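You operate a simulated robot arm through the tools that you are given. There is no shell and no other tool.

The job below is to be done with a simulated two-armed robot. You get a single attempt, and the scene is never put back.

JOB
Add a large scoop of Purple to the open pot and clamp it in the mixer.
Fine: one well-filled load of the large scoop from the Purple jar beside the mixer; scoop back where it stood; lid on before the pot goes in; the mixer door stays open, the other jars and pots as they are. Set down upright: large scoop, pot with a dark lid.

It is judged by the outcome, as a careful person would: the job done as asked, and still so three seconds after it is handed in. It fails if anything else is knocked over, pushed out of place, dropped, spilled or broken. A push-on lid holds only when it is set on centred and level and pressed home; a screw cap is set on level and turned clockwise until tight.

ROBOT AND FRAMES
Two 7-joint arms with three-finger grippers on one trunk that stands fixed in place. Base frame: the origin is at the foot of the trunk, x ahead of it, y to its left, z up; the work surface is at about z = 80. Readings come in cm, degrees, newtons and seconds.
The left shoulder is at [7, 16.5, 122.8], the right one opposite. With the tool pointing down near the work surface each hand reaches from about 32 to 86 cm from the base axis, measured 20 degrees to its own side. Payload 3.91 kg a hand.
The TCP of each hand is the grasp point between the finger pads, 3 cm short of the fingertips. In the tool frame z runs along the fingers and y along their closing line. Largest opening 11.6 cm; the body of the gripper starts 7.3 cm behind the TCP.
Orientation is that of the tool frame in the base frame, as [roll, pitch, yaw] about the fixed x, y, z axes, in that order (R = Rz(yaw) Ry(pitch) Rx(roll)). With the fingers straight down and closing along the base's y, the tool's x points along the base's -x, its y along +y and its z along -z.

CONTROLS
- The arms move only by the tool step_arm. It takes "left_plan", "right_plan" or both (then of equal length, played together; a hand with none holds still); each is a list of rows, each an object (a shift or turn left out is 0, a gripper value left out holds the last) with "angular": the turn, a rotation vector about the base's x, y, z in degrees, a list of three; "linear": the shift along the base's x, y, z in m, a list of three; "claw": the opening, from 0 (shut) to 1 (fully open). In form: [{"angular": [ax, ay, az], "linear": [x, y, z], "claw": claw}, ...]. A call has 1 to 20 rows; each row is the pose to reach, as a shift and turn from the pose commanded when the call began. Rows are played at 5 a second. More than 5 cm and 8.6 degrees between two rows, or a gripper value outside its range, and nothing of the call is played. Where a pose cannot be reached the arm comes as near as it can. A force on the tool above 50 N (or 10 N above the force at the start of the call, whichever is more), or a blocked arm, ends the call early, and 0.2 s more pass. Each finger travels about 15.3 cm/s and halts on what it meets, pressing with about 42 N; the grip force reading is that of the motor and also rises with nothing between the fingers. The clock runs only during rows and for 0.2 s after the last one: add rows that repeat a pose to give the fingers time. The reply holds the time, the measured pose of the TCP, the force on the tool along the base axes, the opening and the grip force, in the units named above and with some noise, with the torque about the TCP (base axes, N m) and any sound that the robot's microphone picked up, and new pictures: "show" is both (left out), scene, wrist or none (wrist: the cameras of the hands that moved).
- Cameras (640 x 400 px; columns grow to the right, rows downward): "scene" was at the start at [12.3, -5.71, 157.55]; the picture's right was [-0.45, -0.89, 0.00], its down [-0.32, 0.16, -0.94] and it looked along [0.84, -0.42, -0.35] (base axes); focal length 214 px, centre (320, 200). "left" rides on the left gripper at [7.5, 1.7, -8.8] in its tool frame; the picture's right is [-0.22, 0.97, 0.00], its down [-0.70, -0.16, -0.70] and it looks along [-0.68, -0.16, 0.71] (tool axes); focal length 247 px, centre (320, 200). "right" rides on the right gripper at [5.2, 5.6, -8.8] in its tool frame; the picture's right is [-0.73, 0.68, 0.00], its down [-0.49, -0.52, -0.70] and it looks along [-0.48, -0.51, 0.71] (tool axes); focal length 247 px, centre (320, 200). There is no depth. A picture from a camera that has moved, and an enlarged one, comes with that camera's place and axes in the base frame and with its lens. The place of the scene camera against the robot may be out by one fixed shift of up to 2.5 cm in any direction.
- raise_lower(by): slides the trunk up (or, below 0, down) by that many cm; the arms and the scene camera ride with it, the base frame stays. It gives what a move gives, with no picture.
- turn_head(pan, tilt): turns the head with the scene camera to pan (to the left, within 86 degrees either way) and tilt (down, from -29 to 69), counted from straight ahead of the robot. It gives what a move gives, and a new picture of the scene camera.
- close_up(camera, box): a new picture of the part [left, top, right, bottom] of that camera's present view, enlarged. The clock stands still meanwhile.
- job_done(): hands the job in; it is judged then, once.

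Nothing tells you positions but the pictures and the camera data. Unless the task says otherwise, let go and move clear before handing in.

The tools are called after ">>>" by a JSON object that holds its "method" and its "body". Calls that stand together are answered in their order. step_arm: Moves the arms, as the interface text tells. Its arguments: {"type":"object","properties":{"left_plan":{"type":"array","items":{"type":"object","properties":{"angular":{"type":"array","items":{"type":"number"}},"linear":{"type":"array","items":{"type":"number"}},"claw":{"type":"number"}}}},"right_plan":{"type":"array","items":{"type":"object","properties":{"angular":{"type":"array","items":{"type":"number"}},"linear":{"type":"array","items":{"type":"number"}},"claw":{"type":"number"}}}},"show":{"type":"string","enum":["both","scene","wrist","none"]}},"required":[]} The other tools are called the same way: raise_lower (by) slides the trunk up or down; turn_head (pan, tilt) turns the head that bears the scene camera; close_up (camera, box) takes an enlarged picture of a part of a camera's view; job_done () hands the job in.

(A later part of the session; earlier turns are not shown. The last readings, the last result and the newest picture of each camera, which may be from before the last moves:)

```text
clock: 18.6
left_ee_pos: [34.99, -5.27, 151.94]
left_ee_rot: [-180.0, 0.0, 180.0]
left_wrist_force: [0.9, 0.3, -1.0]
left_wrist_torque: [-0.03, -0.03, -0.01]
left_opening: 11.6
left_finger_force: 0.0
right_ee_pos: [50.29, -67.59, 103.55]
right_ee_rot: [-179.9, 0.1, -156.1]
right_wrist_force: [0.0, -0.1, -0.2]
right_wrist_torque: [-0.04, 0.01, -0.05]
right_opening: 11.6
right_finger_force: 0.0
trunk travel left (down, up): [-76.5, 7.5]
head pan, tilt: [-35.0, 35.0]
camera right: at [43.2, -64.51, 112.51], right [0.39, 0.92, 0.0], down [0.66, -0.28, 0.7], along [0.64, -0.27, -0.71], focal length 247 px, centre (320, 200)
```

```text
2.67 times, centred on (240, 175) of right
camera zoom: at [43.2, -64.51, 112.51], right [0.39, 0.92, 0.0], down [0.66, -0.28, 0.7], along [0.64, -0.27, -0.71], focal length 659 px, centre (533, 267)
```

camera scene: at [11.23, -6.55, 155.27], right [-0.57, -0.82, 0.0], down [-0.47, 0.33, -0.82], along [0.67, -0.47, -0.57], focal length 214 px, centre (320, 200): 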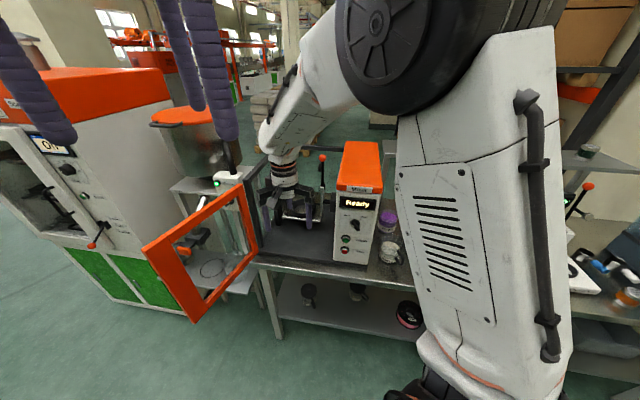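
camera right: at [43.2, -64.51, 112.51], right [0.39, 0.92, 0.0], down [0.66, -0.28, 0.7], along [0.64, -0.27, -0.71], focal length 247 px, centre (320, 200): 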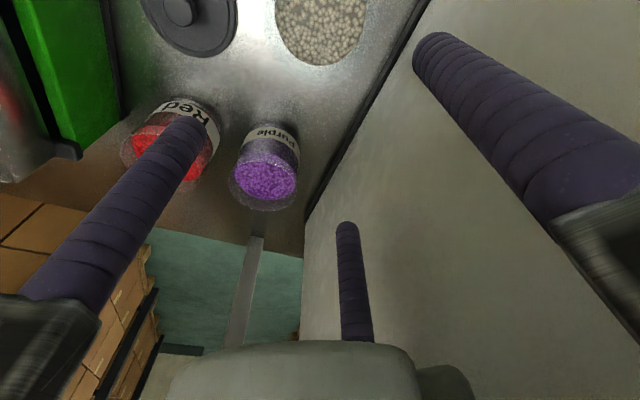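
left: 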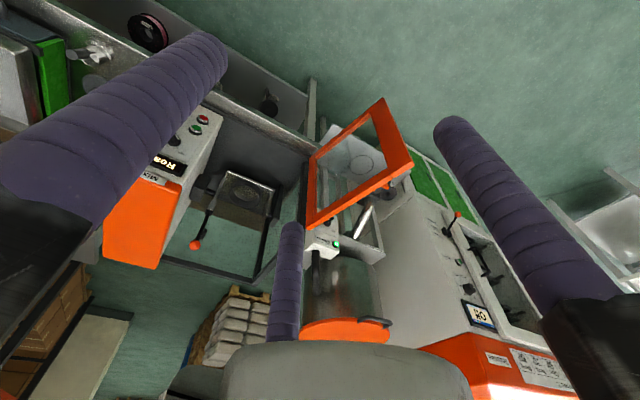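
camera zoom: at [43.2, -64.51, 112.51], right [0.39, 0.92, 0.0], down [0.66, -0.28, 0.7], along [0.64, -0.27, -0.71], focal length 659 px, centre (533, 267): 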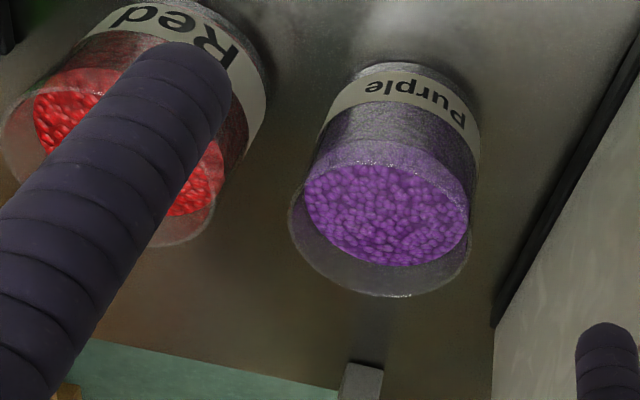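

Purple's rim centre is about (58.9, -78.8, 90), the pot's about (47, -66.2, 89), and the scoop handle's top end about (30.5, -64.7, 95) leaning toward the robot. I'll now raise the right hand and turn it toward the scoop, ready to take the handle with the tool inclined.

>>> {"method": "step_arm", "body": {"right_plan": [{"linear": [0, 0, 0.045], "angular": [0, 0, -8]}, {"linear": [0, 0, 0.09], "angular": [0, 0, -16]}, {"linear": [-0.03, 0.002, 0.12], "angular": [0, 0, -24]}, {"linear": [-0.06, 0.005, 0.12], "angular": [0, 0, -32]}, {"linear": [-0.1, 0.007, 0.12], "angular": [0, 0, -40]}, {"linear": [-0.13, 0.01, 0.12], "angular": [0, 0, -48]}, {"linear": [-0.17, 0.012, 0.12], "angular": [0, 0, -56]}, {"linear": [-0.2, 0.015, 0.12], "angular": [0, 0, -64]}, {"linear": [-0.2, 0.015, 0.12], "angular": [0, 0, -72]}, {"linear": [-0.2, 0.015, 0.12], "angular": [0, 0, -80]}, {"linear": [-0.2, 0.015, 0.12], "angular": [0, 0, -88]}, {"linear": [-0.2, 0.015, 0.12], "angular": [0, 0, -94]}], "show": "wrist"}}

>>> {"method": "step_arm", "body": {"right_plan": [{"angular": [-7.83, -2.85, 0]}, {"angular": [-15.66, -5.7, 0]}, {"angular": [-23.5, -8.55, 0]}, {"angular": [-31.3, -11.4, 0]}, {"angular": [-39.2, -14.25, 0]}, {"angular": [-47, -17.1, 0]}], "show": "both"}}

```text
clock: 21.2
left_ee_pos: [35.18, -5.38, 151.83]
left_ee_rot: [180.0, 0.0, 180.0]
left_wrist_force: [-0.3, 0.1, 0.1]
left_wrist_torque: [0.0, 0.03, 0.0]
left_opening: 11.6
left_finger_force: 0.1
right_ee_pos: [30.48, -66.04, 115.49]
right_ee_rot: [-179.9, -0.1, 109.9]
right_wrist_force: [-1.1, -1.3, 0.4]
right_wrist_torque: [-0.01, 0.02, 0.0]
right_opening: 11.59
right_finger_force: 0.0
trunk travel left (down, up): [-76.5, 7.5]
head pan, tilt: [-35.0, 35.0]
camera right: at [33.93, -59.38, 124.3], right [0.89, -0.46, 0.0], down [-0.33, -0.64, 0.7], along [-0.32, -0.62, -0.71], focal length 247 px, centre (320, 200)
```

right: 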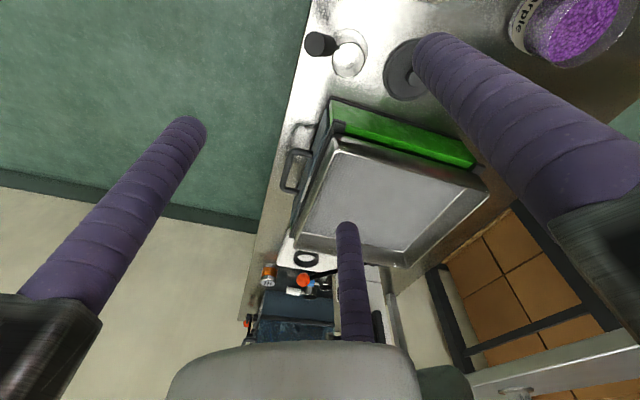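

```text
clock: 22.6
left_ee_pos: [35.21, -5.35, 151.98]
left_ee_rot: [179.9, 0.0, 179.9]
left_wrist_force: [-0.4, 0.0, 0.5]
left_wrist_torque: [-0.02, 0.02, 0.01]
left_opening: 11.6
left_finger_force: 0.0
right_ee_pos: [30.3, -66.22, 115.48]
right_ee_rot: [-179.9, 50.1, 109.9]
right_wrist_force: [-0.9, 0.0, -0.2]
right_wrist_torque: [0.01, -0.03, 0.02]
right_opening: 11.61
right_finger_force: 0.1
trunk travel left (down, up): [-76.5, 7.5]
head pan, tilt: [-35.0, 35.0]
camera scene: at [11.2, -6.59, 155.27], right [-0.57, -0.82, 0.0], down [-0.47, 0.33, -0.82], along [0.67, -0.47, -0.57], focal length 214 px, centre (320, 200)
camera right: at [32.2, -54.74, 117.14], right [0.8, -0.21, 0.56], down [-0.57, 0.03, 0.82], along [-0.19, -0.98, -0.09], focal length 247 px, centre (320, 200)
```

scene: 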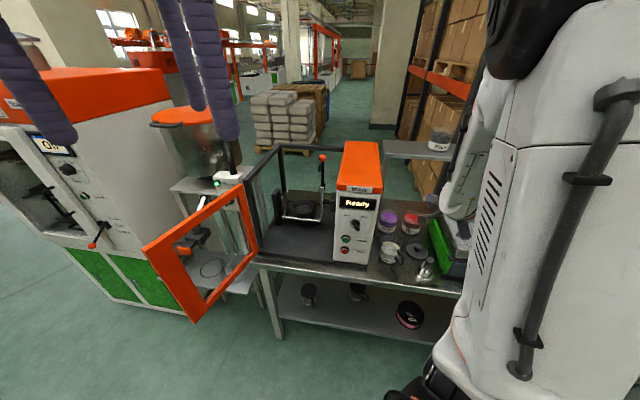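
right: 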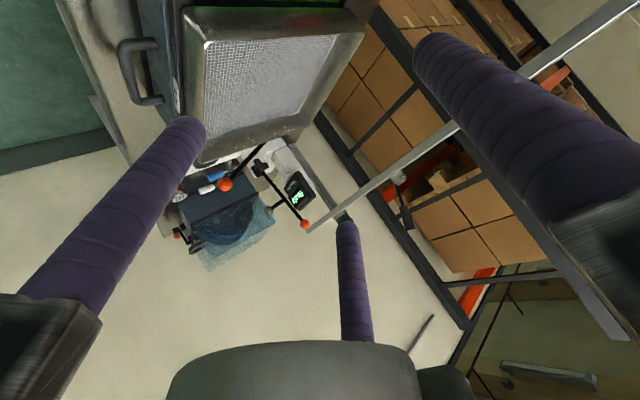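

The hand is now inclined over the scoop. I check the scoop's handle direction from the scene camera before descending.

>>> {"method": "close_up", "body": {"camera": "scene", "box": [360, 200, 480, 300]}}

>>> {"method": "turn_head", "body": {"pan": -55, "tilt": 45}}

```text
4.00 times, centred on (420, 250) of scene
camera zoom: at [11.2, -6.59, 155.27], right [-0.57, -0.82, 0.0], down [-0.47, 0.33, -0.82], along [0.67, -0.47, -0.57], focal length 858 px, centre (-80, 0)
```

zoom: 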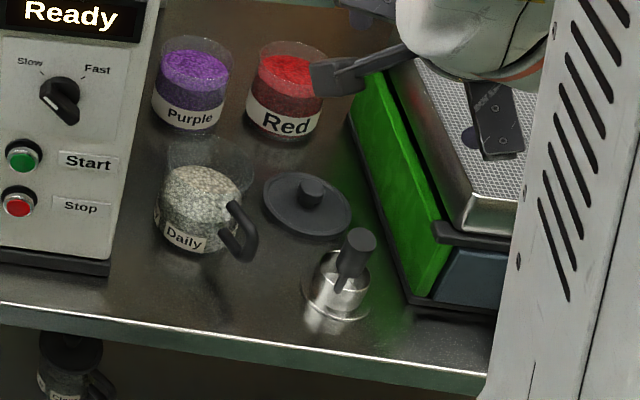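

```text
clock: 23.4
left_ee_pos: [35.1, -5.27, 151.75]
left_ee_rot: [180.0, 0.0, 179.9]
left_wrist_force: [0.1, -0.3, 0.1]
left_wrist_torque: [-0.05, -0.01, -0.02]
left_opening: 11.6
left_finger_force: 0.1
right_ee_pos: [30.48, -65.97, 115.48]
right_ee_rot: [-180.0, 49.9, 109.9]
right_wrist_force: [0.0, 0.4, 0.2]
right_wrist_torque: [0.01, 0.0, -0.02]
right_opening: 11.62
right_finger_force: 0.0
trunk travel left (down, up): [-76.5, 7.5]
head pan, tilt: [-55.0, 45.0]
camera scene: at [8.66, -8.17, 153.79], right [-0.82, -0.57, 0.0], down [-0.41, 0.58, -0.71], along [0.41, -0.58, -0.71], focal length 214 px, centre (320, 200)
```

scene: 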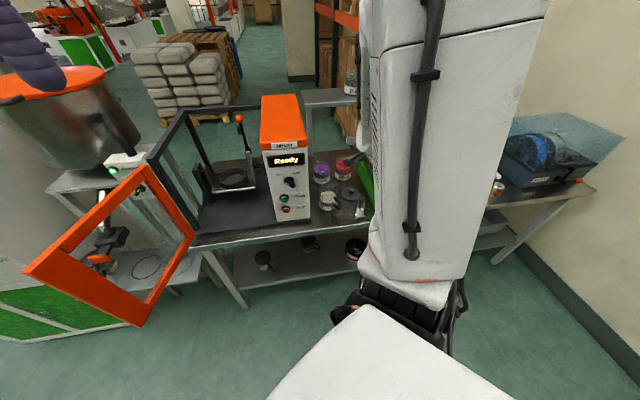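

The view is good; I'll bring the head back for a better angle and lower the open gripper over the scoop handle.

>>> {"method": "turn_head", "body": {"pan": -38, "tilt": 40}}

>>> {"method": "step_arm", "body": {"right_plan": [{"linear": [0, 0, -0.045]}, {"linear": [0, 0, -0.09]}, {"linear": [0, 0, -0.135]}, {"linear": [0, 0, -0.17]}, {"linear": [0, 0, -0.2]}, {"linear": [0, 0, -0.215]}], "show": "both"}}

>>> {"method": "close_up", "body": {"camera": "scene", "box": [350, 150, 480, 280]}}

```text
clock: 24.2
left_ee_pos: [35.06, -5.45, 151.9]
left_ee_rot: [180.0, 0.0, 180.0]
left_wrist_force: [-0.4, 0.1, -0.3]
left_wrist_torque: [-0.02, -0.02, -0.03]
left_opening: 11.59
left_finger_force: 0.0
right_ee_pos: [30.32, -66.11, 115.35]
right_ee_rot: [-180.0, 50.0, 109.8]
right_wrist_force: [-0.3, 0.8, -0.7]
right_wrist_torque: [-0.01, 0.0, 0.0]
right_opening: 11.6
right_finger_force: 0.0
trunk travel left (down, up): [-76.5, 7.5]
head pan, tilt: [-38.0, 40.0]
camera scene: at [10.68, -6.76, 154.51], right [-0.62, -0.79, 0.0], down [-0.51, 0.4, -0.77], along [0.6, -0.47, -0.64], focal length 214 px, centre (320, 200)
```

scene: 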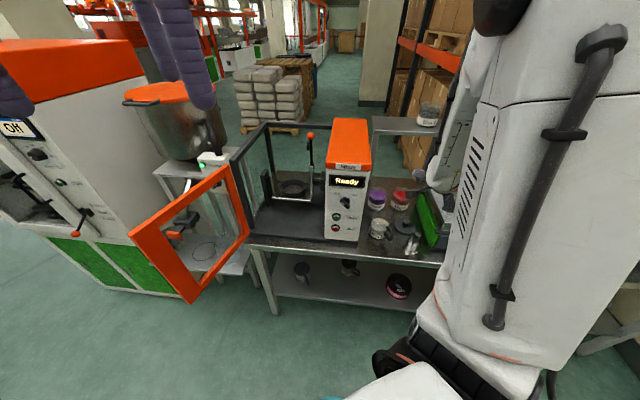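

```text
clock: 25.6
left_ee_pos: [35.11, -5.44, 151.77]
left_ee_rot: [-179.9, 0.0, -180.0]
left_wrist_force: [-0.8, -0.3, -0.1]
left_wrist_torque: [-0.02, -0.01, 0.02]
left_opening: 11.62
left_finger_force: 0.0
right_ee_pos: [30.09, -66.21, 93.94]
right_ee_rot: [-179.9, 50.0, 110.0]
right_wrist_force: [-0.4, 0.6, -0.3]
right_wrist_torque: [-0.01, -0.01, 0.01]
right_opening: 11.59
right_finger_force: 0.0
trunk travel left (down, up): [-76.5, 7.5]
head pan, tilt: [-38.0, 40.0]
camera scene: at [10.71, -6.77, 154.52], right [-0.62, -0.79, 0.0], down [-0.51, 0.4, -0.77], along [0.6, -0.47, -0.64], focal length 214 px, centre (320, 200)
camera right: at [32.0, -54.8, 95.68], right [0.8, -0.21, 0.56], down [-0.57, 0.03, 0.82], along [-0.19, -0.98, -0.09], focal length 247 px, centre (320, 200)
```

scene: 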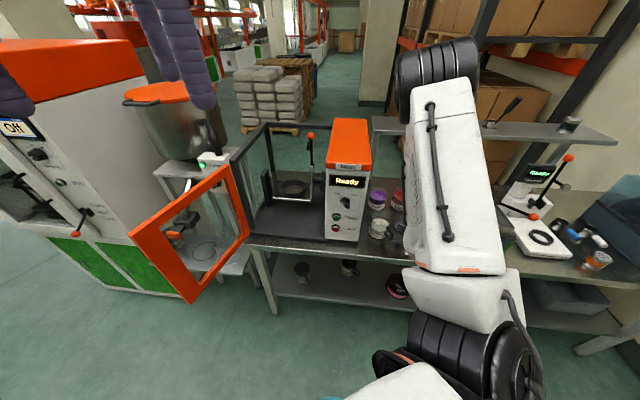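
right: 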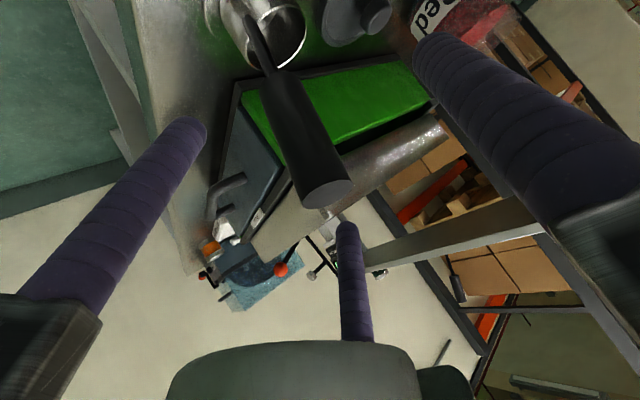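

```text
3.08 times, centred on (415, 215) of scene
camera zoom: at [10.71, -6.77, 154.52], right [-0.62, -0.79, 0.0], down [-0.51, 0.4, -0.77], along [0.6, -0.47, -0.64], focal length 660 px, centre (28, 154)
```

zoom: 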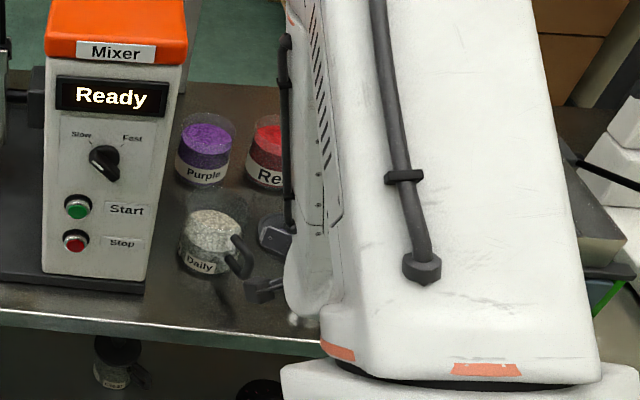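

The handle sits between the open fingers where expected. I lower the last 2.7 cm and close on it.

>>> {"method": "step_arm", "body": {"right_plan": [{"linear": [0, 0, -0.014]}, {"linear": [0, 0, -0.027]}, {"linear": [0, 0, -0.027]}], "show": "wrist"}}

>>> {"method": "step_arm", "body": {"right_plan": [{"claw": 0.6}, {"claw": 0.45}, {"claw": 0.36}, {"claw": 0.3}, {"claw": 0.2}, {"claw": 0.0}, {"claw": 0.0}, {"claw": 0.0}], "show": "wrist"}}

```text
clock: 26.4
left_ee_pos: [35.08, -5.24, 151.88]
left_ee_rot: [180.0, 0.0, -179.9]
left_wrist_force: [-0.2, 0.0, 0.2]
left_wrist_torque: [-0.05, 0.0, 0.0]
left_opening: 11.6
left_finger_force: 0.1
right_ee_pos: [30.23, -66.1, 91.3]
right_ee_rot: [179.9, 50.1, 110.0]
right_wrist_force: [0.1, -0.5, 0.4]
right_wrist_torque: [0.02, -0.05, -0.01]
right_opening: 11.63
right_finger_force: 0.0
trunk travel left (down, up): [-76.5, 7.5]
head pan, tilt: [-38.0, 40.0]
camera right: at [32.04, -54.71, 93.04], right [0.8, -0.21, 0.56], down [-0.57, 0.03, 0.82], along [-0.19, -0.98, -0.09], focal length 247 px, centre (320, 200)
```

right: 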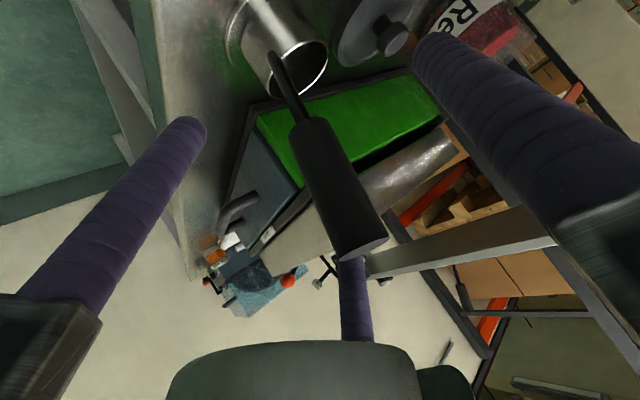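

```text
clock: 28.2
left_ee_pos: [35.19, -5.32, 151.81]
left_ee_rot: [-179.9, -0.1, 180.0]
left_wrist_force: [-0.1, -0.3, -0.3]
left_wrist_torque: [0.03, -0.05, 0.0]
left_opening: 11.6
left_finger_force: 0.1
right_ee_pos: [30.26, -66.06, 91.33]
right_ee_rot: [-179.9, 50.1, 110.0]
right_wrist_force: [1.3, 0.5, 1.0]
right_wrist_torque: [0.11, -0.16, 0.08]
right_opening: 3.31
right_finger_force: 41.7
trunk travel left (down, up): [-76.5, 7.5]
head pan, tilt: [-38.0, 40.0]
camera right: at [32.07, -54.73, 93.02], right [0.8, -0.21, 0.56], down [-0.57, 0.03, 0.82], along [-0.19, -0.98, -0.09], focal length 247 px, centre (320, 200)
```

right: 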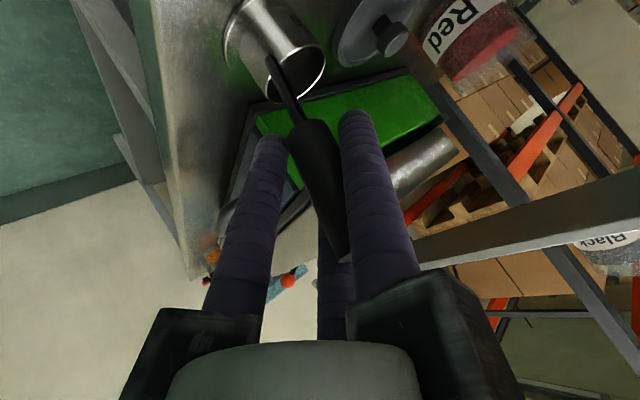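

The grip holds at 3.3 cm opening with full force and the cup hasn't shifted. I'll lift it gently and look.

>>> {"method": "step_arm", "body": {"right_plan": [{"linear": [0, 0, 0.01]}, {"linear": [0, 0, 0.03]}, {"linear": [0, 0, 0.06]}, {"linear": [0, 0, 0.1]}], "show": "both"}}

>>> {"method": "close_up", "body": {"camera": "right", "box": [180, 0, 420, 150]}}

```text
clock: 29.2
left_ee_pos: [35.02, -5.16, 151.84]
left_ee_rot: [180.0, 0.0, -180.0]
left_wrist_force: [0.0, 0.1, 0.2]
left_wrist_torque: [-0.05, -0.05, 0.01]
left_opening: 11.61
left_finger_force: 0.1
right_ee_pos: [30.14, -66.23, 101.41]
right_ee_rot: [-179.8, 50.2, 110.1]
right_wrist_force: [0.3, 0.5, -2.0]
right_wrist_torque: [0.06, -0.01, 0.01]
right_opening: 3.29
right_finger_force: 41.9
trunk travel left (down, up): [-76.5, 7.5]
head pan, tilt: [-38.0, 40.0]
camera scene: at [10.53, -6.56, 154.53], right [-0.62, -0.79, 0.0], down [-0.51, 0.39, -0.77], along [0.6, -0.47, -0.64], focal length 214 px, centre (320, 200)
camera right: at [31.92, -54.79, 103.14], right [0.8, -0.21, 0.56], down [-0.57, 0.03, 0.82], along [-0.19, -0.98, -0.09], focal length 247 px, centre (320, 200)
```

scene: 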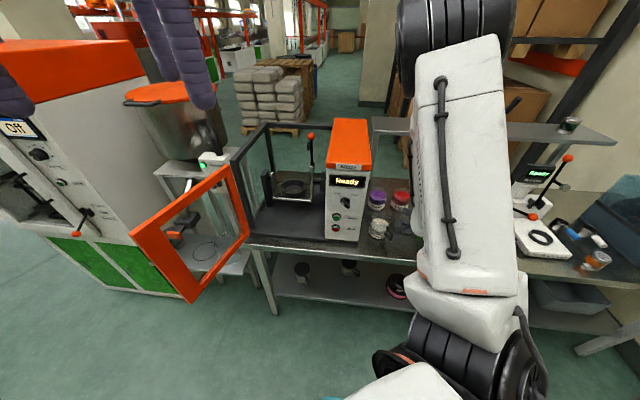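
right: 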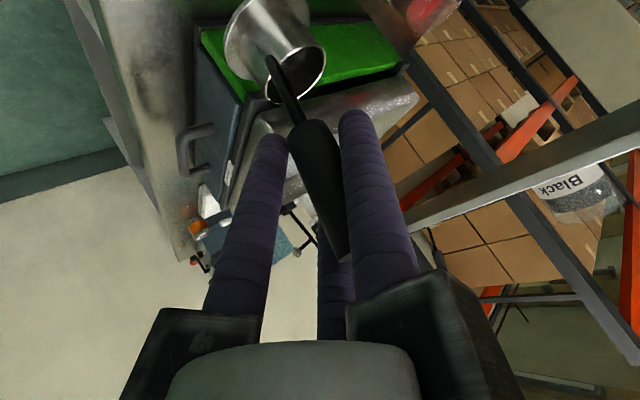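

```text
2.67 times, centred on (300, 75) of right
camera zoom: at [31.92, -54.79, 103.14], right [0.8, -0.21, 0.56], down [-0.57, 0.03, 0.82], along [-0.19, -0.98, -0.09], focal length 659 px, centre (373, 533)
```

zoom: 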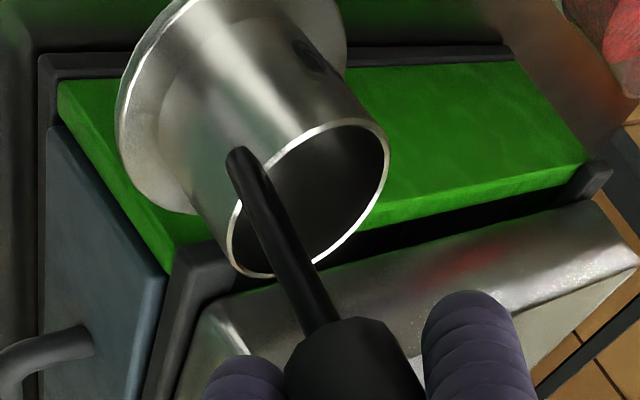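

The scoop is held firmly, with its cup about 5 cm ahead and 7.4 cm below the grasp point; its foot plate is part of it. I'll raise it and swing toward the Purple jar, staying high above the pot and lid.

>>> {"method": "step_arm", "body": {"right_plan": [{"linear": [0, 0, 0.04], "angular": [0, 0, 7.3]}, {"linear": [0, 0, 0.08], "angular": [0, 0, 14.7]}, {"linear": [0, 0, 0.12], "angular": [0, 0, 22]}, {"linear": [0.04, -0.017, 0.12], "angular": [0, 0, 22]}, {"linear": [0.08, -0.034, 0.12], "angular": [0, 0, 22]}, {"linear": [0.12, -0.05, 0.12], "angular": [0, 0, 22]}, {"linear": [0.16, -0.067, 0.12], "angular": [0, 0, 22]}, {"linear": [0.2, -0.084, 0.12], "angular": [0, 0, 22]}, {"linear": [0.235, -0.099, 0.12], "angular": [0, 0, 22]}], "show": "both"}}

```text
clock: 31.2
left_ee_pos: [35.27, -5.64, 151.76]
left_ee_rot: [180.0, 0.0, -180.0]
left_wrist_force: [-0.1, 0.4, 0.6]
left_wrist_torque: [0.03, 0.05, -0.01]
left_opening: 11.6
left_finger_force: 0.1
right_ee_pos: [54.03, -76.17, 113.44]
right_ee_rot: [-179.9, 49.8, 132.0]
right_wrist_force: [0.7, 0.7, -1.9]
right_wrist_torque: [0.05, 0.08, 0.01]
right_opening: 3.27
right_finger_force: 41.9
trunk travel left (down, up): [-76.5, 7.5]
head pan, tilt: [-38.0, 40.0]
camera scene: at [10.87, -6.87, 154.49], right [-0.62, -0.79, 0.0], down [-0.51, 0.4, -0.77], along [0.6, -0.47, -0.64], focal length 214 px, centre (320, 200)
camera right: at [51.38, -64.98, 115.17], right [0.82, 0.1, 0.56], down [-0.54, -0.18, 0.82], along [0.19, -0.98, -0.1], focal length 247 px, centre (320, 200)
```

scene: 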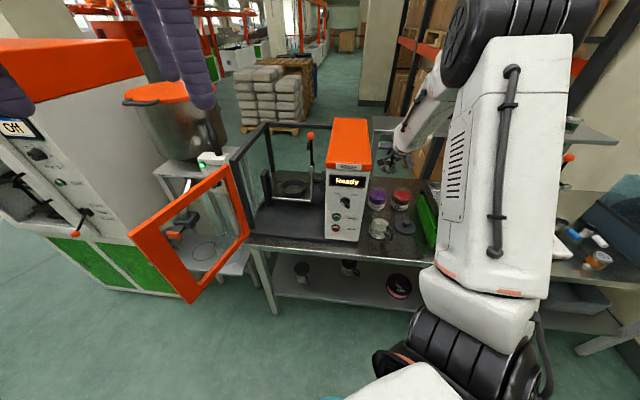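
right: 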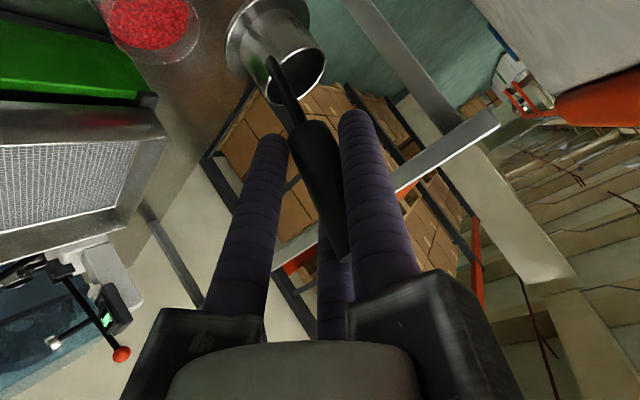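

Next I tilt the scoop slightly forward and hover just above the jar's mouth to check alignment.

>>> {"method": "step_arm", "body": {"right_plan": [{"linear": [0.016, -0.007, -0.02], "angular": [5.6, 5.0, 0]}, {"linear": [0.032, -0.0146, -0.04], "angular": [11.15, 10.03, 0]}, {"linear": [0.032, -0.0146, -0.065], "angular": [11.15, 10.03, 0]}, {"linear": [0.032, -0.0146, -0.08], "angular": [11.15, 10.03, 0]}], "show": "wrist"}}

>>> {"method": "close_up", "body": {"camera": "scene", "box": [340, 130, 440, 230]}}

>>> {"method": "close_up", "body": {"camera": "right", "box": [160, 0, 400, 150]}}

```text
clock: 32.2
left_ee_pos: [35.15, -5.57, 151.86]
left_ee_rot: [180.0, 0.0, 180.0]
left_wrist_force: [-0.2, -0.9, 0.5]
left_wrist_torque: [-0.03, -0.01, 0.0]
left_opening: 11.63
left_finger_force: 0.1
right_ee_pos: [57.2, -77.67, 105.24]
right_ee_rot: [-179.9, 35.0, 132.1]
right_wrist_force: [1.2, -0.6, -1.5]
right_wrist_torque: [0.03, 0.05, -0.02]
right_opening: 3.29
right_finger_force: 41.6
trunk travel left (down, up): [-76.5, 7.5]
head pan, tilt: [-38.0, 40.0]
camera right: at [54.93, -66.94, 109.39], right [0.91, 0.01, 0.42], down [-0.39, -0.35, 0.85], along [0.15, -0.94, -0.31], focal length 247 px, centre (320, 200)
```

right: 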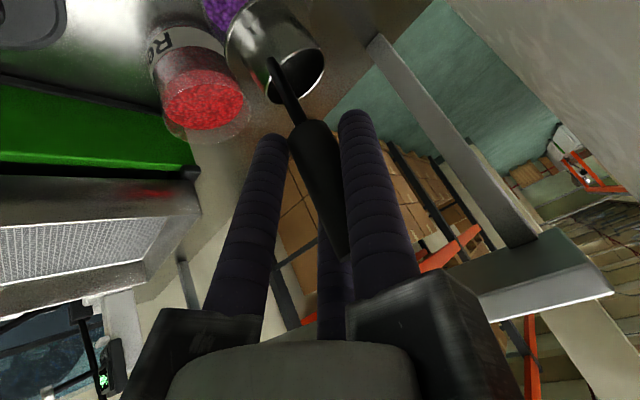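

```text
4.00 times, centred on (390, 180) of scene
camera zoom: at [10.72, -6.83, 154.51], right [-0.62, -0.79, 0.0], down [-0.51, 0.4, -0.77], along [0.6, -0.47, -0.64], focal length 858 px, centre (40, 280)
```

zoom: 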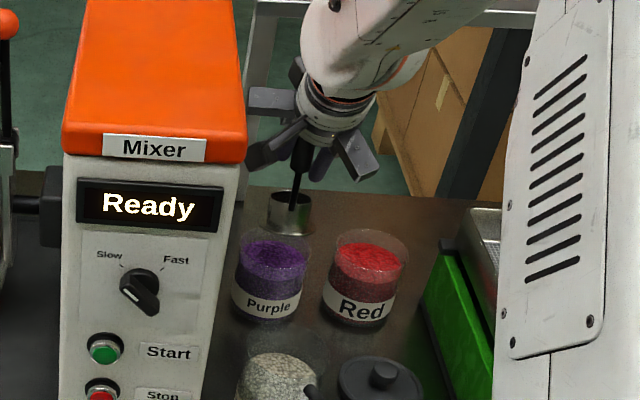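

```text
2.67 times, centred on (280, 75) of right
camera zoom: at [54.93, -66.94, 109.39], right [0.91, 0.01, 0.42], down [-0.39, -0.35, 0.85], along [0.15, -0.94, -0.31], focal length 659 px, centre (427, 533)
```

zoom: 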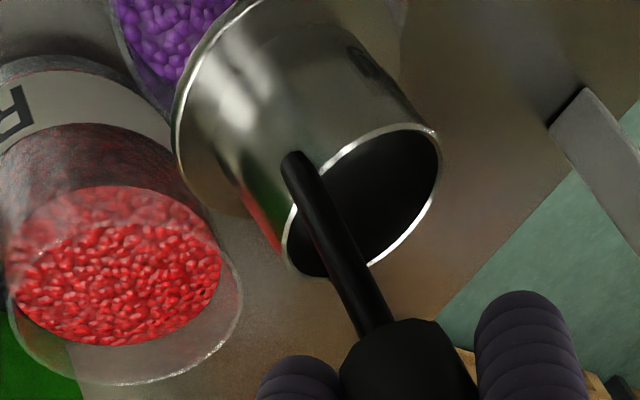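

>>> {"method": "close_up", "body": {"camera": "scene", "box": [380, 150, 430, 215]}}

>>> {"method": "close_up", "body": {"camera": "right", "box": [140, 0, 300, 100]}}

```text
6.15 times, centred on (405, 182) of scene
camera zoom: at [10.72, -6.83, 154.51], right [-0.62, -0.79, 0.0], down [-0.51, 0.4, -0.77], along [0.6, -0.47, -0.64], focal length 1320 px, centre (-203, 308)
```

zoom: 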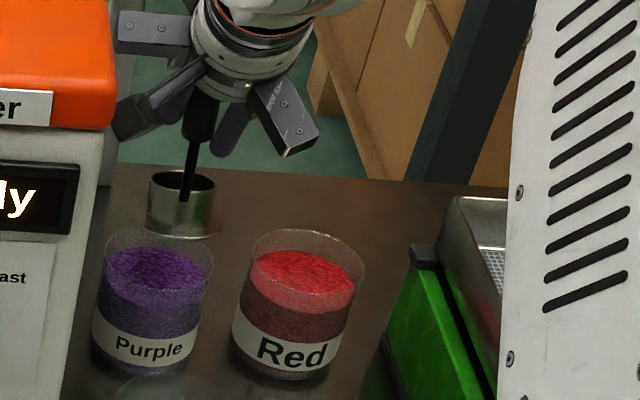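

```text
4.00 times, centred on (220, 50) of right
camera zoom: at [54.93, -66.94, 109.39], right [0.91, 0.01, 0.42], down [-0.39, -0.35, 0.85], along [0.15, -0.94, -0.31], focal length 988 px, centre (720, 800)
```

zoom: 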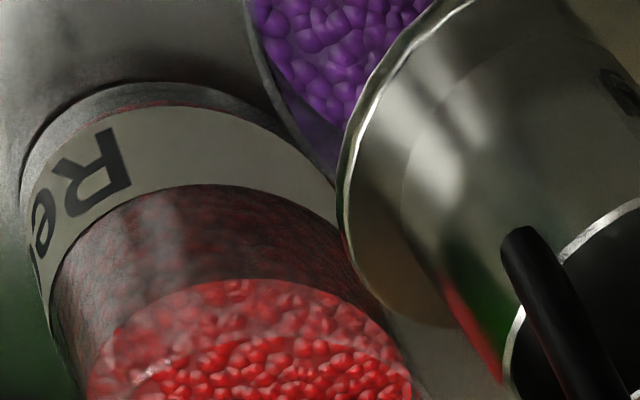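

The cup looks about 0.6 cm too far right relative to the jar, so I correct that and lower the foot just into the jar's mouth to check for clearance.

>>> {"method": "step_arm", "body": {"right_plan": [{"linear": [0.0037, 0.0047, 0]}, {"linear": [0.0037, 0.0047, -0.01]}, {"linear": [0.0037, 0.0047, -0.02]}, {"linear": [0.0037, 0.0047, -0.03]}, {"linear": [0.0037, 0.0047, -0.03]}], "show": "wrist"}}

>>> {"method": "close_up", "body": {"camera": "scene", "box": [380, 150, 430, 215]}}

>>> {"method": "close_up", "body": {"camera": "right", "box": [160, 0, 400, 150]}}

```text
clock: 33.4
left_ee_pos: [35.05, -5.48, 151.87]
left_ee_rot: [180.0, -0.1, -179.9]
left_wrist_force: [0.5, 0.5, 0.3]
left_wrist_torque: [-0.03, -0.01, 0.0]
left_opening: 11.6
left_finger_force: 0.1
right_ee_pos: [57.41, -77.06, 102.17]
right_ee_rot: [-179.9, 34.9, 131.9]
right_wrist_force: [0.7, -0.8, -2.2]
right_wrist_torque: [0.0, 0.03, -0.02]
right_opening: 3.29
right_finger_force: 42.5
trunk travel left (down, up): [-76.5, 7.5]
head pan, tilt: [-38.0, 40.0]
camera right: at [55.34, -66.46, 106.45], right [0.91, 0.01, 0.42], down [-0.39, -0.35, 0.85], along [0.15, -0.94, -0.31], focal length 247 px, centre (320, 200)
```

right: 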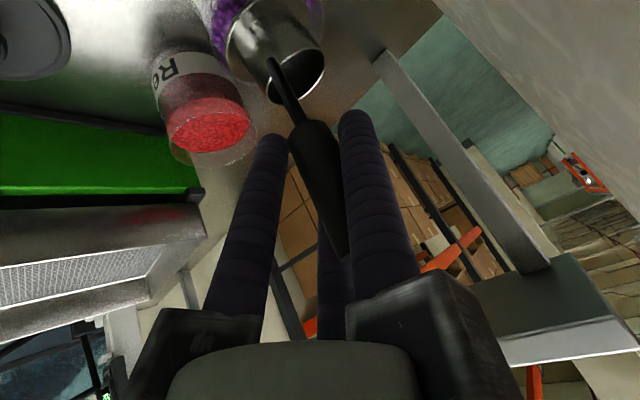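

```text
6.15 times, centred on (405, 182) of scene
camera zoom: at [10.7, -6.81, 154.51], right [-0.62, -0.79, 0.0], down [-0.51, 0.4, -0.77], along [0.6, -0.47, -0.64], focal length 1320 px, centre (-203, 308)
```

zoom: 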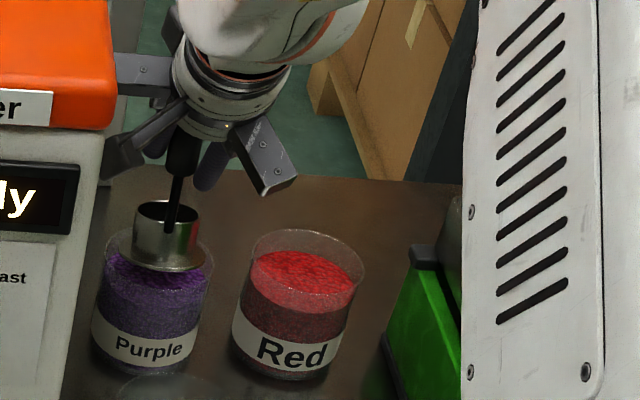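

```text
2.67 times, centred on (280, 75) of right
camera zoom: at [55.34, -66.46, 106.45], right [0.91, 0.01, 0.42], down [-0.39, -0.35, 0.85], along [0.15, -0.94, -0.31], focal length 659 px, centre (427, 533)
```

zoom: 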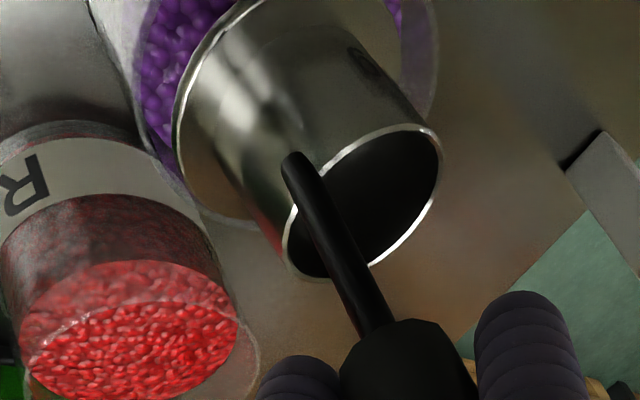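

The foot is centred in the mouth. I continue lowering into the granules in small steps while watching the force.

>>> {"method": "step_arm", "body": {"right_plan": [{"linear": [0, 0, -0.008]}, {"linear": [0, 0, -0.016]}, {"linear": [0, 0, -0.024]}, {"linear": [0, 0, -0.032]}, {"linear": [0, 0, -0.032]}], "show": "wrist"}}

>>> {"method": "close_up", "body": {"camera": "scene", "box": [380, 150, 430, 215]}}

```text
clock: 34.6
left_ee_pos: [35.02, -5.37, 151.8]
left_ee_rot: [-179.9, -0.1, -180.0]
left_wrist_force: [0.0, 0.7, -0.1]
left_wrist_torque: [0.02, 0.01, 0.0]
left_opening: 11.61
left_finger_force: 0.1
right_ee_pos: [57.39, -77.04, 99.07]
right_ee_rot: [-179.9, 35.0, 132.1]
right_wrist_force: [1.6, 0.0, -2.0]
right_wrist_torque: [-0.04, -0.14, 0.03]
right_opening: 3.25
right_finger_force: 41.7
trunk travel left (down, up): [-76.5, 7.5]
head pan, tilt: [-38.0, 40.0]
camera right: at [55.3, -66.4, 103.33], right [0.91, 0.01, 0.42], down [-0.39, -0.35, 0.85], along [0.15, -0.94, -0.31], focal length 247 px, centre (320, 200)
```

right: 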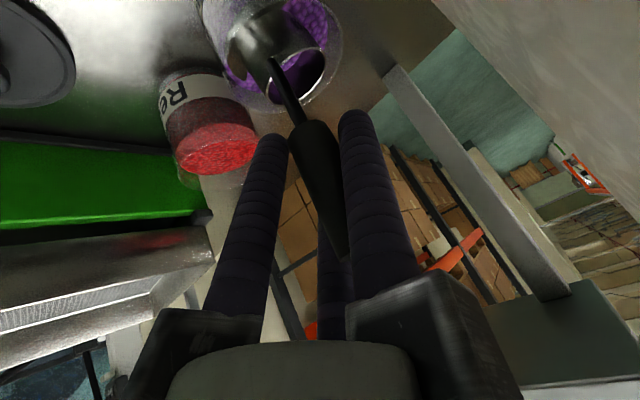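

```text
6.15 times, centred on (405, 182) of scene
camera zoom: at [10.72, -6.8, 154.51], right [-0.62, -0.79, 0.0], down [-0.51, 0.4, -0.77], along [0.6, -0.47, -0.64], focal length 1320 px, centre (-203, 308)
```

zoom: 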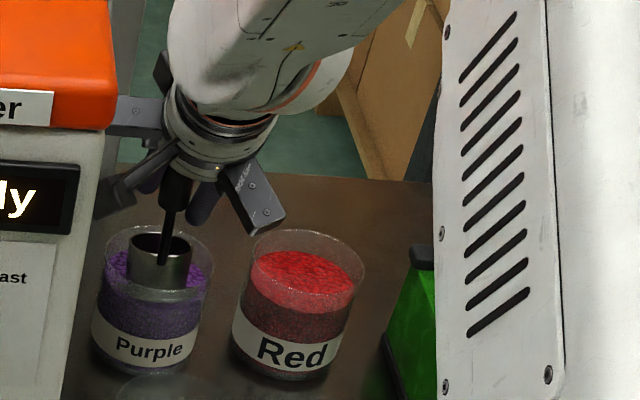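

>>> {"method": "close_up", "body": {"camera": "right", "box": [180, 0, 380, 130]}}

```text
3.08 times, centred on (280, 65) of right
camera zoom: at [55.3, -66.4, 103.33], right [0.91, 0.01, 0.42], down [-0.39, -0.35, 0.85], along [0.15, -0.94, -0.31], focal length 760 px, centre (443, 615)
```

zoom: 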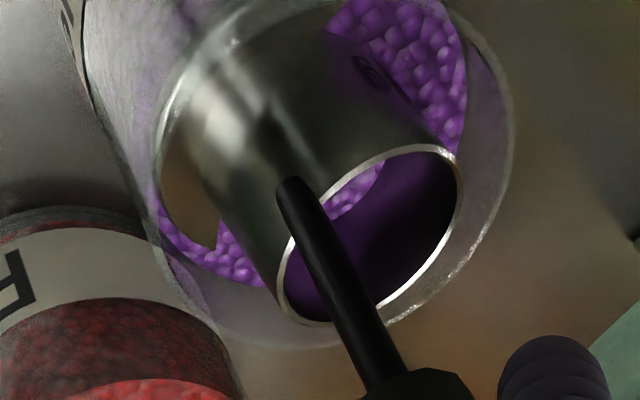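

>>> {"method": "step_arm", "body": {"right_plan": [{"linear": [0, 0, -0.008]}, {"linear": [0, 0, -0.016]}, {"linear": [0, 0, -0.024]}, {"linear": [0, 0, -0.032]}, {"linear": [0, 0, -0.032]}], "show": "wrist"}}

>>> {"method": "close_up", "body": {"camera": "right", "box": [180, 0, 380, 130]}}

>>> {"method": "close_up", "body": {"camera": "scene", "box": [380, 150, 430, 215]}}

```text
clock: 35.8
left_ee_pos: [35.09, -5.44, 151.87]
left_ee_rot: [179.9, -0.1, 179.9]
left_wrist_force: [0.8, 0.4, -0.8]
left_wrist_torque: [0.02, -0.01, 0.0]
left_opening: 11.61
left_finger_force: 0.2
right_ee_pos: [57.44, -77.04, 95.84]
right_ee_rot: [179.9, 35.0, 132.0]
right_wrist_force: [0.9, 0.4, -2.0]
right_wrist_torque: [0.08, 0.03, 0.0]
right_opening: 3.3
right_finger_force: 41.9
trunk travel left (down, up): [-76.5, 7.5]
head pan, tilt: [-38.0, 40.0]
camera right: at [55.39, -66.41, 100.14], right [0.91, 0.01, 0.42], down [-0.39, -0.35, 0.85], along [0.15, -0.94, -0.31], focal length 247 px, centre (320, 200)
```

right: 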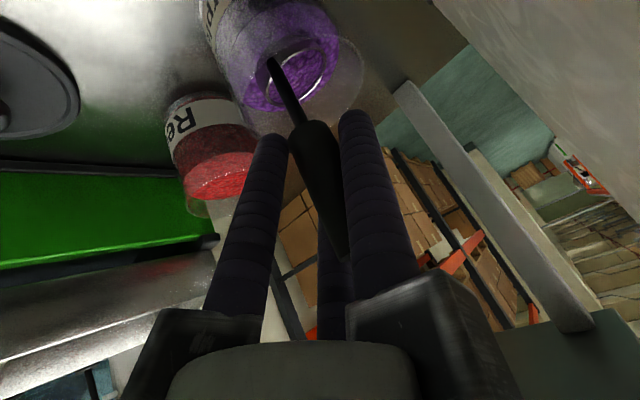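

```text
3.08 times, centred on (280, 65) of right
camera zoom: at [55.39, -66.41, 100.14], right [0.91, 0.01, 0.42], down [-0.39, -0.35, 0.85], along [0.15, -0.94, -0.31], focal length 760 px, centre (443, 615)
```

zoom: 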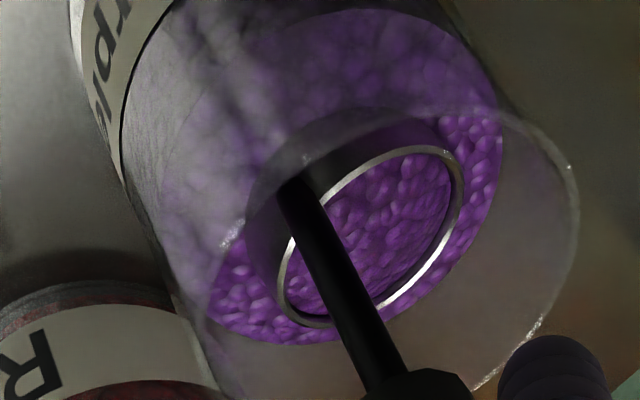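

```text
6.15 times, centred on (405, 182) of scene
camera zoom: at [10.7, -6.79, 154.51], right [-0.62, -0.79, 0.0], down [-0.51, 0.4, -0.77], along [0.6, -0.47, -0.64], focal length 1320 px, centre (-203, 308)
```

zoom: 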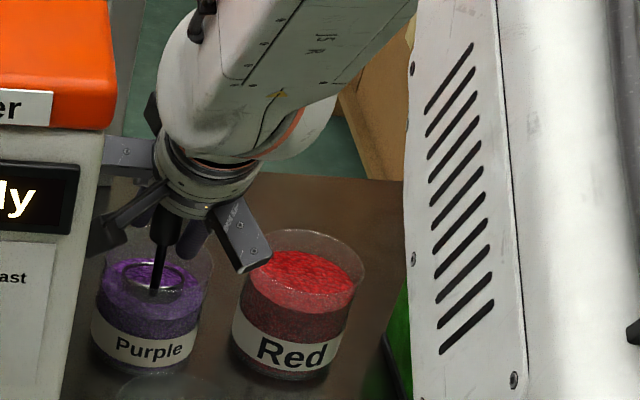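

The cup's rim is right at the surface with no contact force. I go a little deeper so the whole rim is under.

>>> {"method": "step_arm", "body": {"right_plan": [{"linear": [0, 0, -0.006]}, {"linear": [0, 0, -0.012]}, {"linear": [0, 0, -0.012]}], "show": "wrist"}}

>>> {"method": "close_up", "body": {"camera": "right", "box": [180, 0, 380, 130]}}

```text
clock: 36.6
left_ee_pos: [35.19, -5.36, 151.81]
left_ee_rot: [-180.0, 0.0, -180.0]
left_wrist_force: [-0.6, 0.1, 0.3]
left_wrist_torque: [0.01, -0.01, -0.02]
left_opening: 11.6
left_finger_force: 0.1
right_ee_pos: [57.41, -77.12, 94.72]
right_ee_rot: [-179.9, 35.0, 132.0]
right_wrist_force: [-0.3, -0.3, -2.8]
right_wrist_torque: [0.06, 0.02, -0.01]
right_opening: 3.26
right_finger_force: 42.0
trunk travel left (down, up): [-76.5, 7.5]
head pan, tilt: [-38.0, 40.0]
camera right: at [55.37, -66.39, 98.98], right [0.91, 0.01, 0.42], down [-0.39, -0.35, 0.85], along [0.15, -0.94, -0.31], focal length 247 px, centre (320, 200)
```

right: 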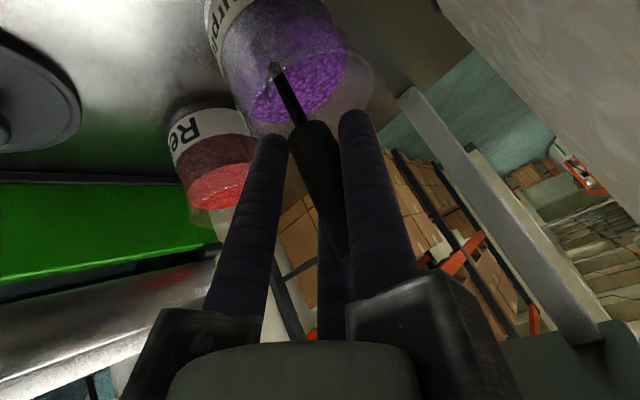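

```text
3.08 times, centred on (280, 65) of right
camera zoom: at [55.37, -66.39, 98.98], right [0.91, 0.01, 0.42], down [-0.39, -0.35, 0.85], along [0.15, -0.94, -0.31], focal length 760 px, centre (443, 615)
```

zoom: 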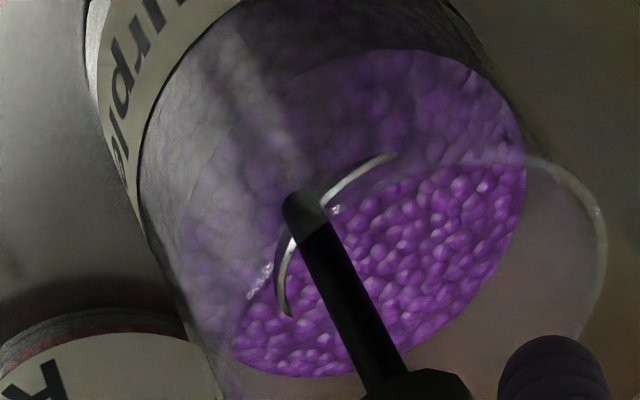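

Only the handle-side lip still shows, so I level the cup partly while going slightly deeper, to bury the entire rim.

>>> {"method": "step_arm", "body": {"right_plan": [{"linear": [-0.002, 0.0025, -0.0025], "angular": [-1.73, -1.56, 0]}, {"linear": [-0.004, 0.005, -0.005], "angular": [-3.47, -3.12, 0]}, {"linear": [-0.0057, 0.0075, -0.0073], "angular": [-5.2, -4.68, 0]}, {"linear": [-0.0057, 0.0075, -0.0073], "angular": [-5.2, -4.68, 0]}], "show": "wrist"}}

>>> {"method": "close_up", "body": {"camera": "right", "box": [180, 0, 380, 130]}}

>>> {"method": "close_up", "body": {"camera": "scene", "box": [380, 150, 430, 215]}}

```text
clock: 37.6
left_ee_pos: [35.08, -5.32, 151.87]
left_ee_rot: [-180.0, 0.0, 180.0]
left_wrist_force: [0.6, 0.4, -0.3]
left_wrist_torque: [0.02, -0.01, 0.01]
left_opening: 11.6
left_finger_force: 0.0
right_ee_pos: [56.9, -76.38, 93.89]
right_ee_rot: [-179.9, 42.0, 132.0]
right_wrist_force: [-0.4, 0.9, -2.1]
right_wrist_torque: [0.06, 0.04, 0.02]
right_opening: 3.27
right_finger_force: 42.3
trunk travel left (down, up): [-76.5, 7.5]
head pan, tilt: [-38.0, 40.0]
camera right: at [54.5, -65.3, 96.94], right [0.87, 0.05, 0.49], down [-0.46, -0.27, 0.85], along [0.18, -0.96, -0.21], focal length 247 px, centre (320, 200)
```

right: 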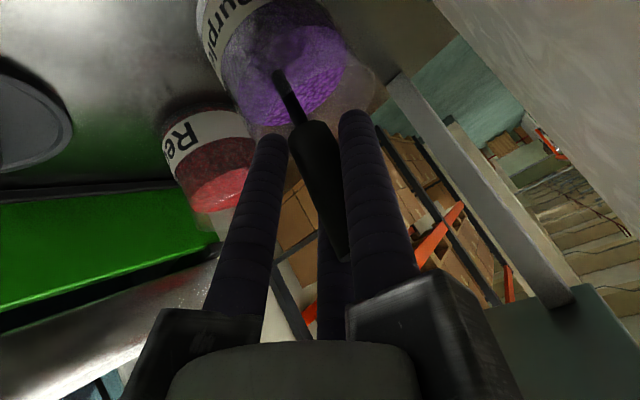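

```text
3.08 times, centred on (280, 65) of right
camera zoom: at [54.5, -65.3, 96.94], right [0.87, 0.05, 0.49], down [-0.46, -0.27, 0.85], along [0.18, -0.96, -0.21], focal length 760 px, centre (443, 615)
```

zoom: 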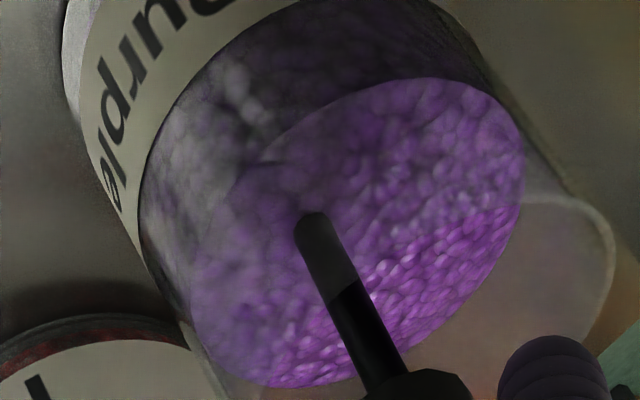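

```text
6.15 times, centred on (405, 182) of scene
camera zoom: at [10.71, -6.8, 154.51], right [-0.62, -0.79, 0.0], down [-0.51, 0.4, -0.77], along [0.6, -0.47, -0.64], focal length 1320 px, centre (-203, 308)
```

zoom: 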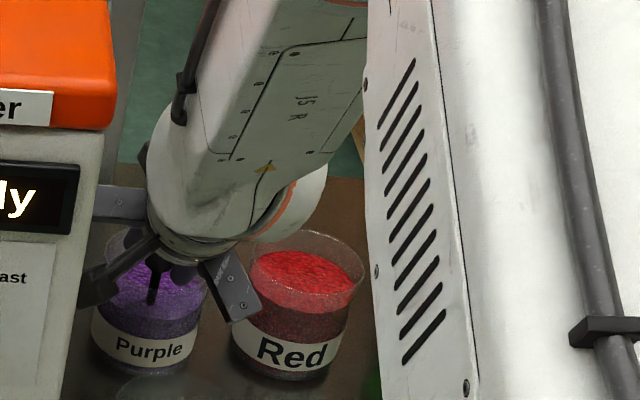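

The rim is completely under the surface now. I'll level the cup while lifting it slowly out of the jar.

>>> {"method": "step_arm", "body": {"right_plan": [{"linear": [-0.0022, 0.0022, 0.004], "angular": [-1.1, -1.0, 0]}, {"linear": [-0.0044, 0.0045, 0.01], "angular": [-2.23, -2.0, 0]}, {"linear": [-0.0044, 0.0045, 0.018], "angular": [-2.23, -2.0, 0]}, {"linear": [-0.0044, 0.0045, 0.028], "angular": [-2.23, -2.0, 0]}, {"linear": [-0.006, 0.006, 0.04], "angular": [-3.7, -3.35, 0]}, {"linear": [-0.008, 0.008, 0.055], "angular": [-5.94, -5.35, 0]}, {"linear": [-0.008, 0.008, 0.075], "angular": [-5.94, -5.35, 0]}, {"linear": [-0.008, 0.008, 0.095], "angular": [-5.94, -5.35, 0]}, {"linear": [-0.008, 0.008, 0.115], "angular": [-5.94, -5.35, 0]}, {"linear": [-0.008, 0.008, 0.135], "angular": [-5.94, -5.35, 0]}, {"linear": [-0.008, 0.008, 0.135], "angular": [-5.94, -5.35, 0]}], "show": "wrist"}}

>>> {"method": "close_up", "body": {"camera": "right", "box": [180, 0, 380, 130]}}

>>> {"method": "close_up", "body": {"camera": "scene", "box": [370, 130, 430, 215]}}

```text
clock: 40.0
left_ee_pos: [35.1, -5.52, 151.81]
left_ee_rot: [-180.0, -0.1, 179.9]
left_wrist_force: [-0.7, -0.1, 0.1]
left_wrist_torque: [0.01, -0.02, 0.02]
left_opening: 11.62
left_finger_force: 0.1
right_ee_pos: [56.1, -75.52, 107.36]
right_ee_rot: [-180.0, 50.0, 131.9]
right_wrist_force: [-0.4, 0.4, -3.0]
right_wrist_torque: [0.08, 0.06, 0.02]
right_opening: 3.27
right_finger_force: 42.1
trunk travel left (down, up): [-76.5, 7.5]
head pan, tilt: [-38.0, 40.0]
camera right: at [53.5, -64.25, 109.05], right [0.82, 0.11, 0.56], down [-0.54, -0.18, 0.82], along [0.19, -0.98, -0.09], focal length 247 px, centre (320, 200)
```

right: 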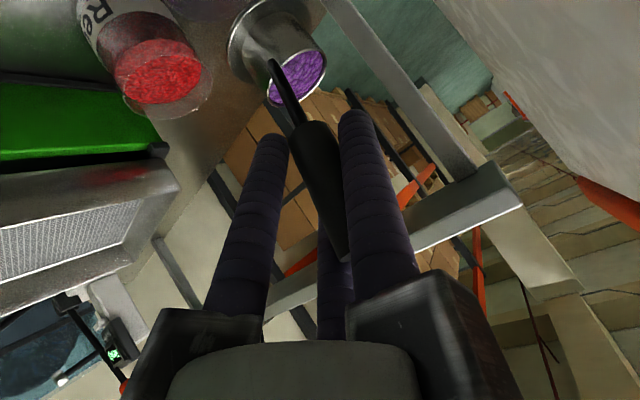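

```text
3.08 times, centred on (280, 65) of right
camera zoom: at [53.5, -64.25, 109.05], right [0.82, 0.11, 0.56], down [-0.54, -0.18, 0.82], along [0.19, -0.98, -0.09], focal length 760 px, centre (443, 615)
```

zoom: 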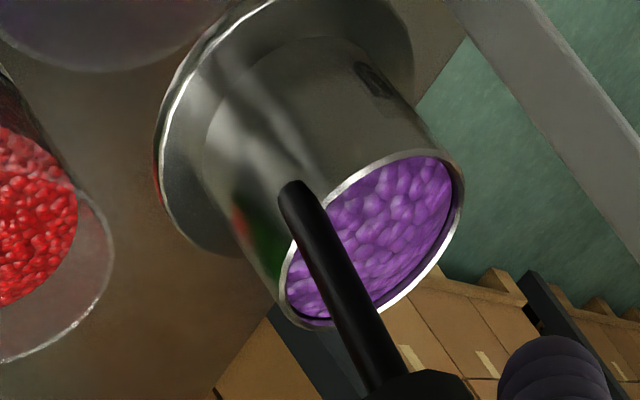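

```text
4.71 times, centred on (400, 172) of scene
camera zoom: at [10.75, -6.83, 154.51], right [-0.62, -0.79, 0.0], down [-0.51, 0.4, -0.77], along [0.6, -0.47, -0.64], focal length 1009 px, centre (-56, 329)
```

zoom: 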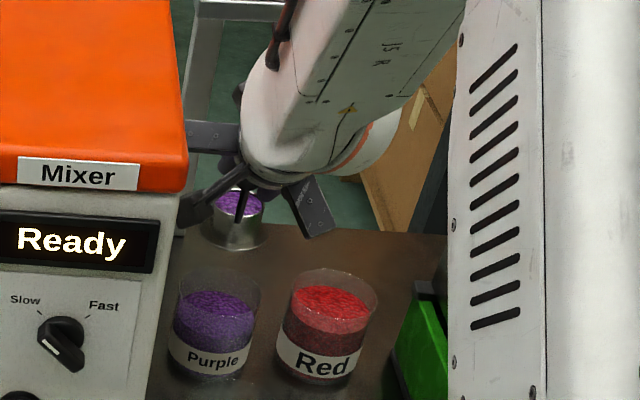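

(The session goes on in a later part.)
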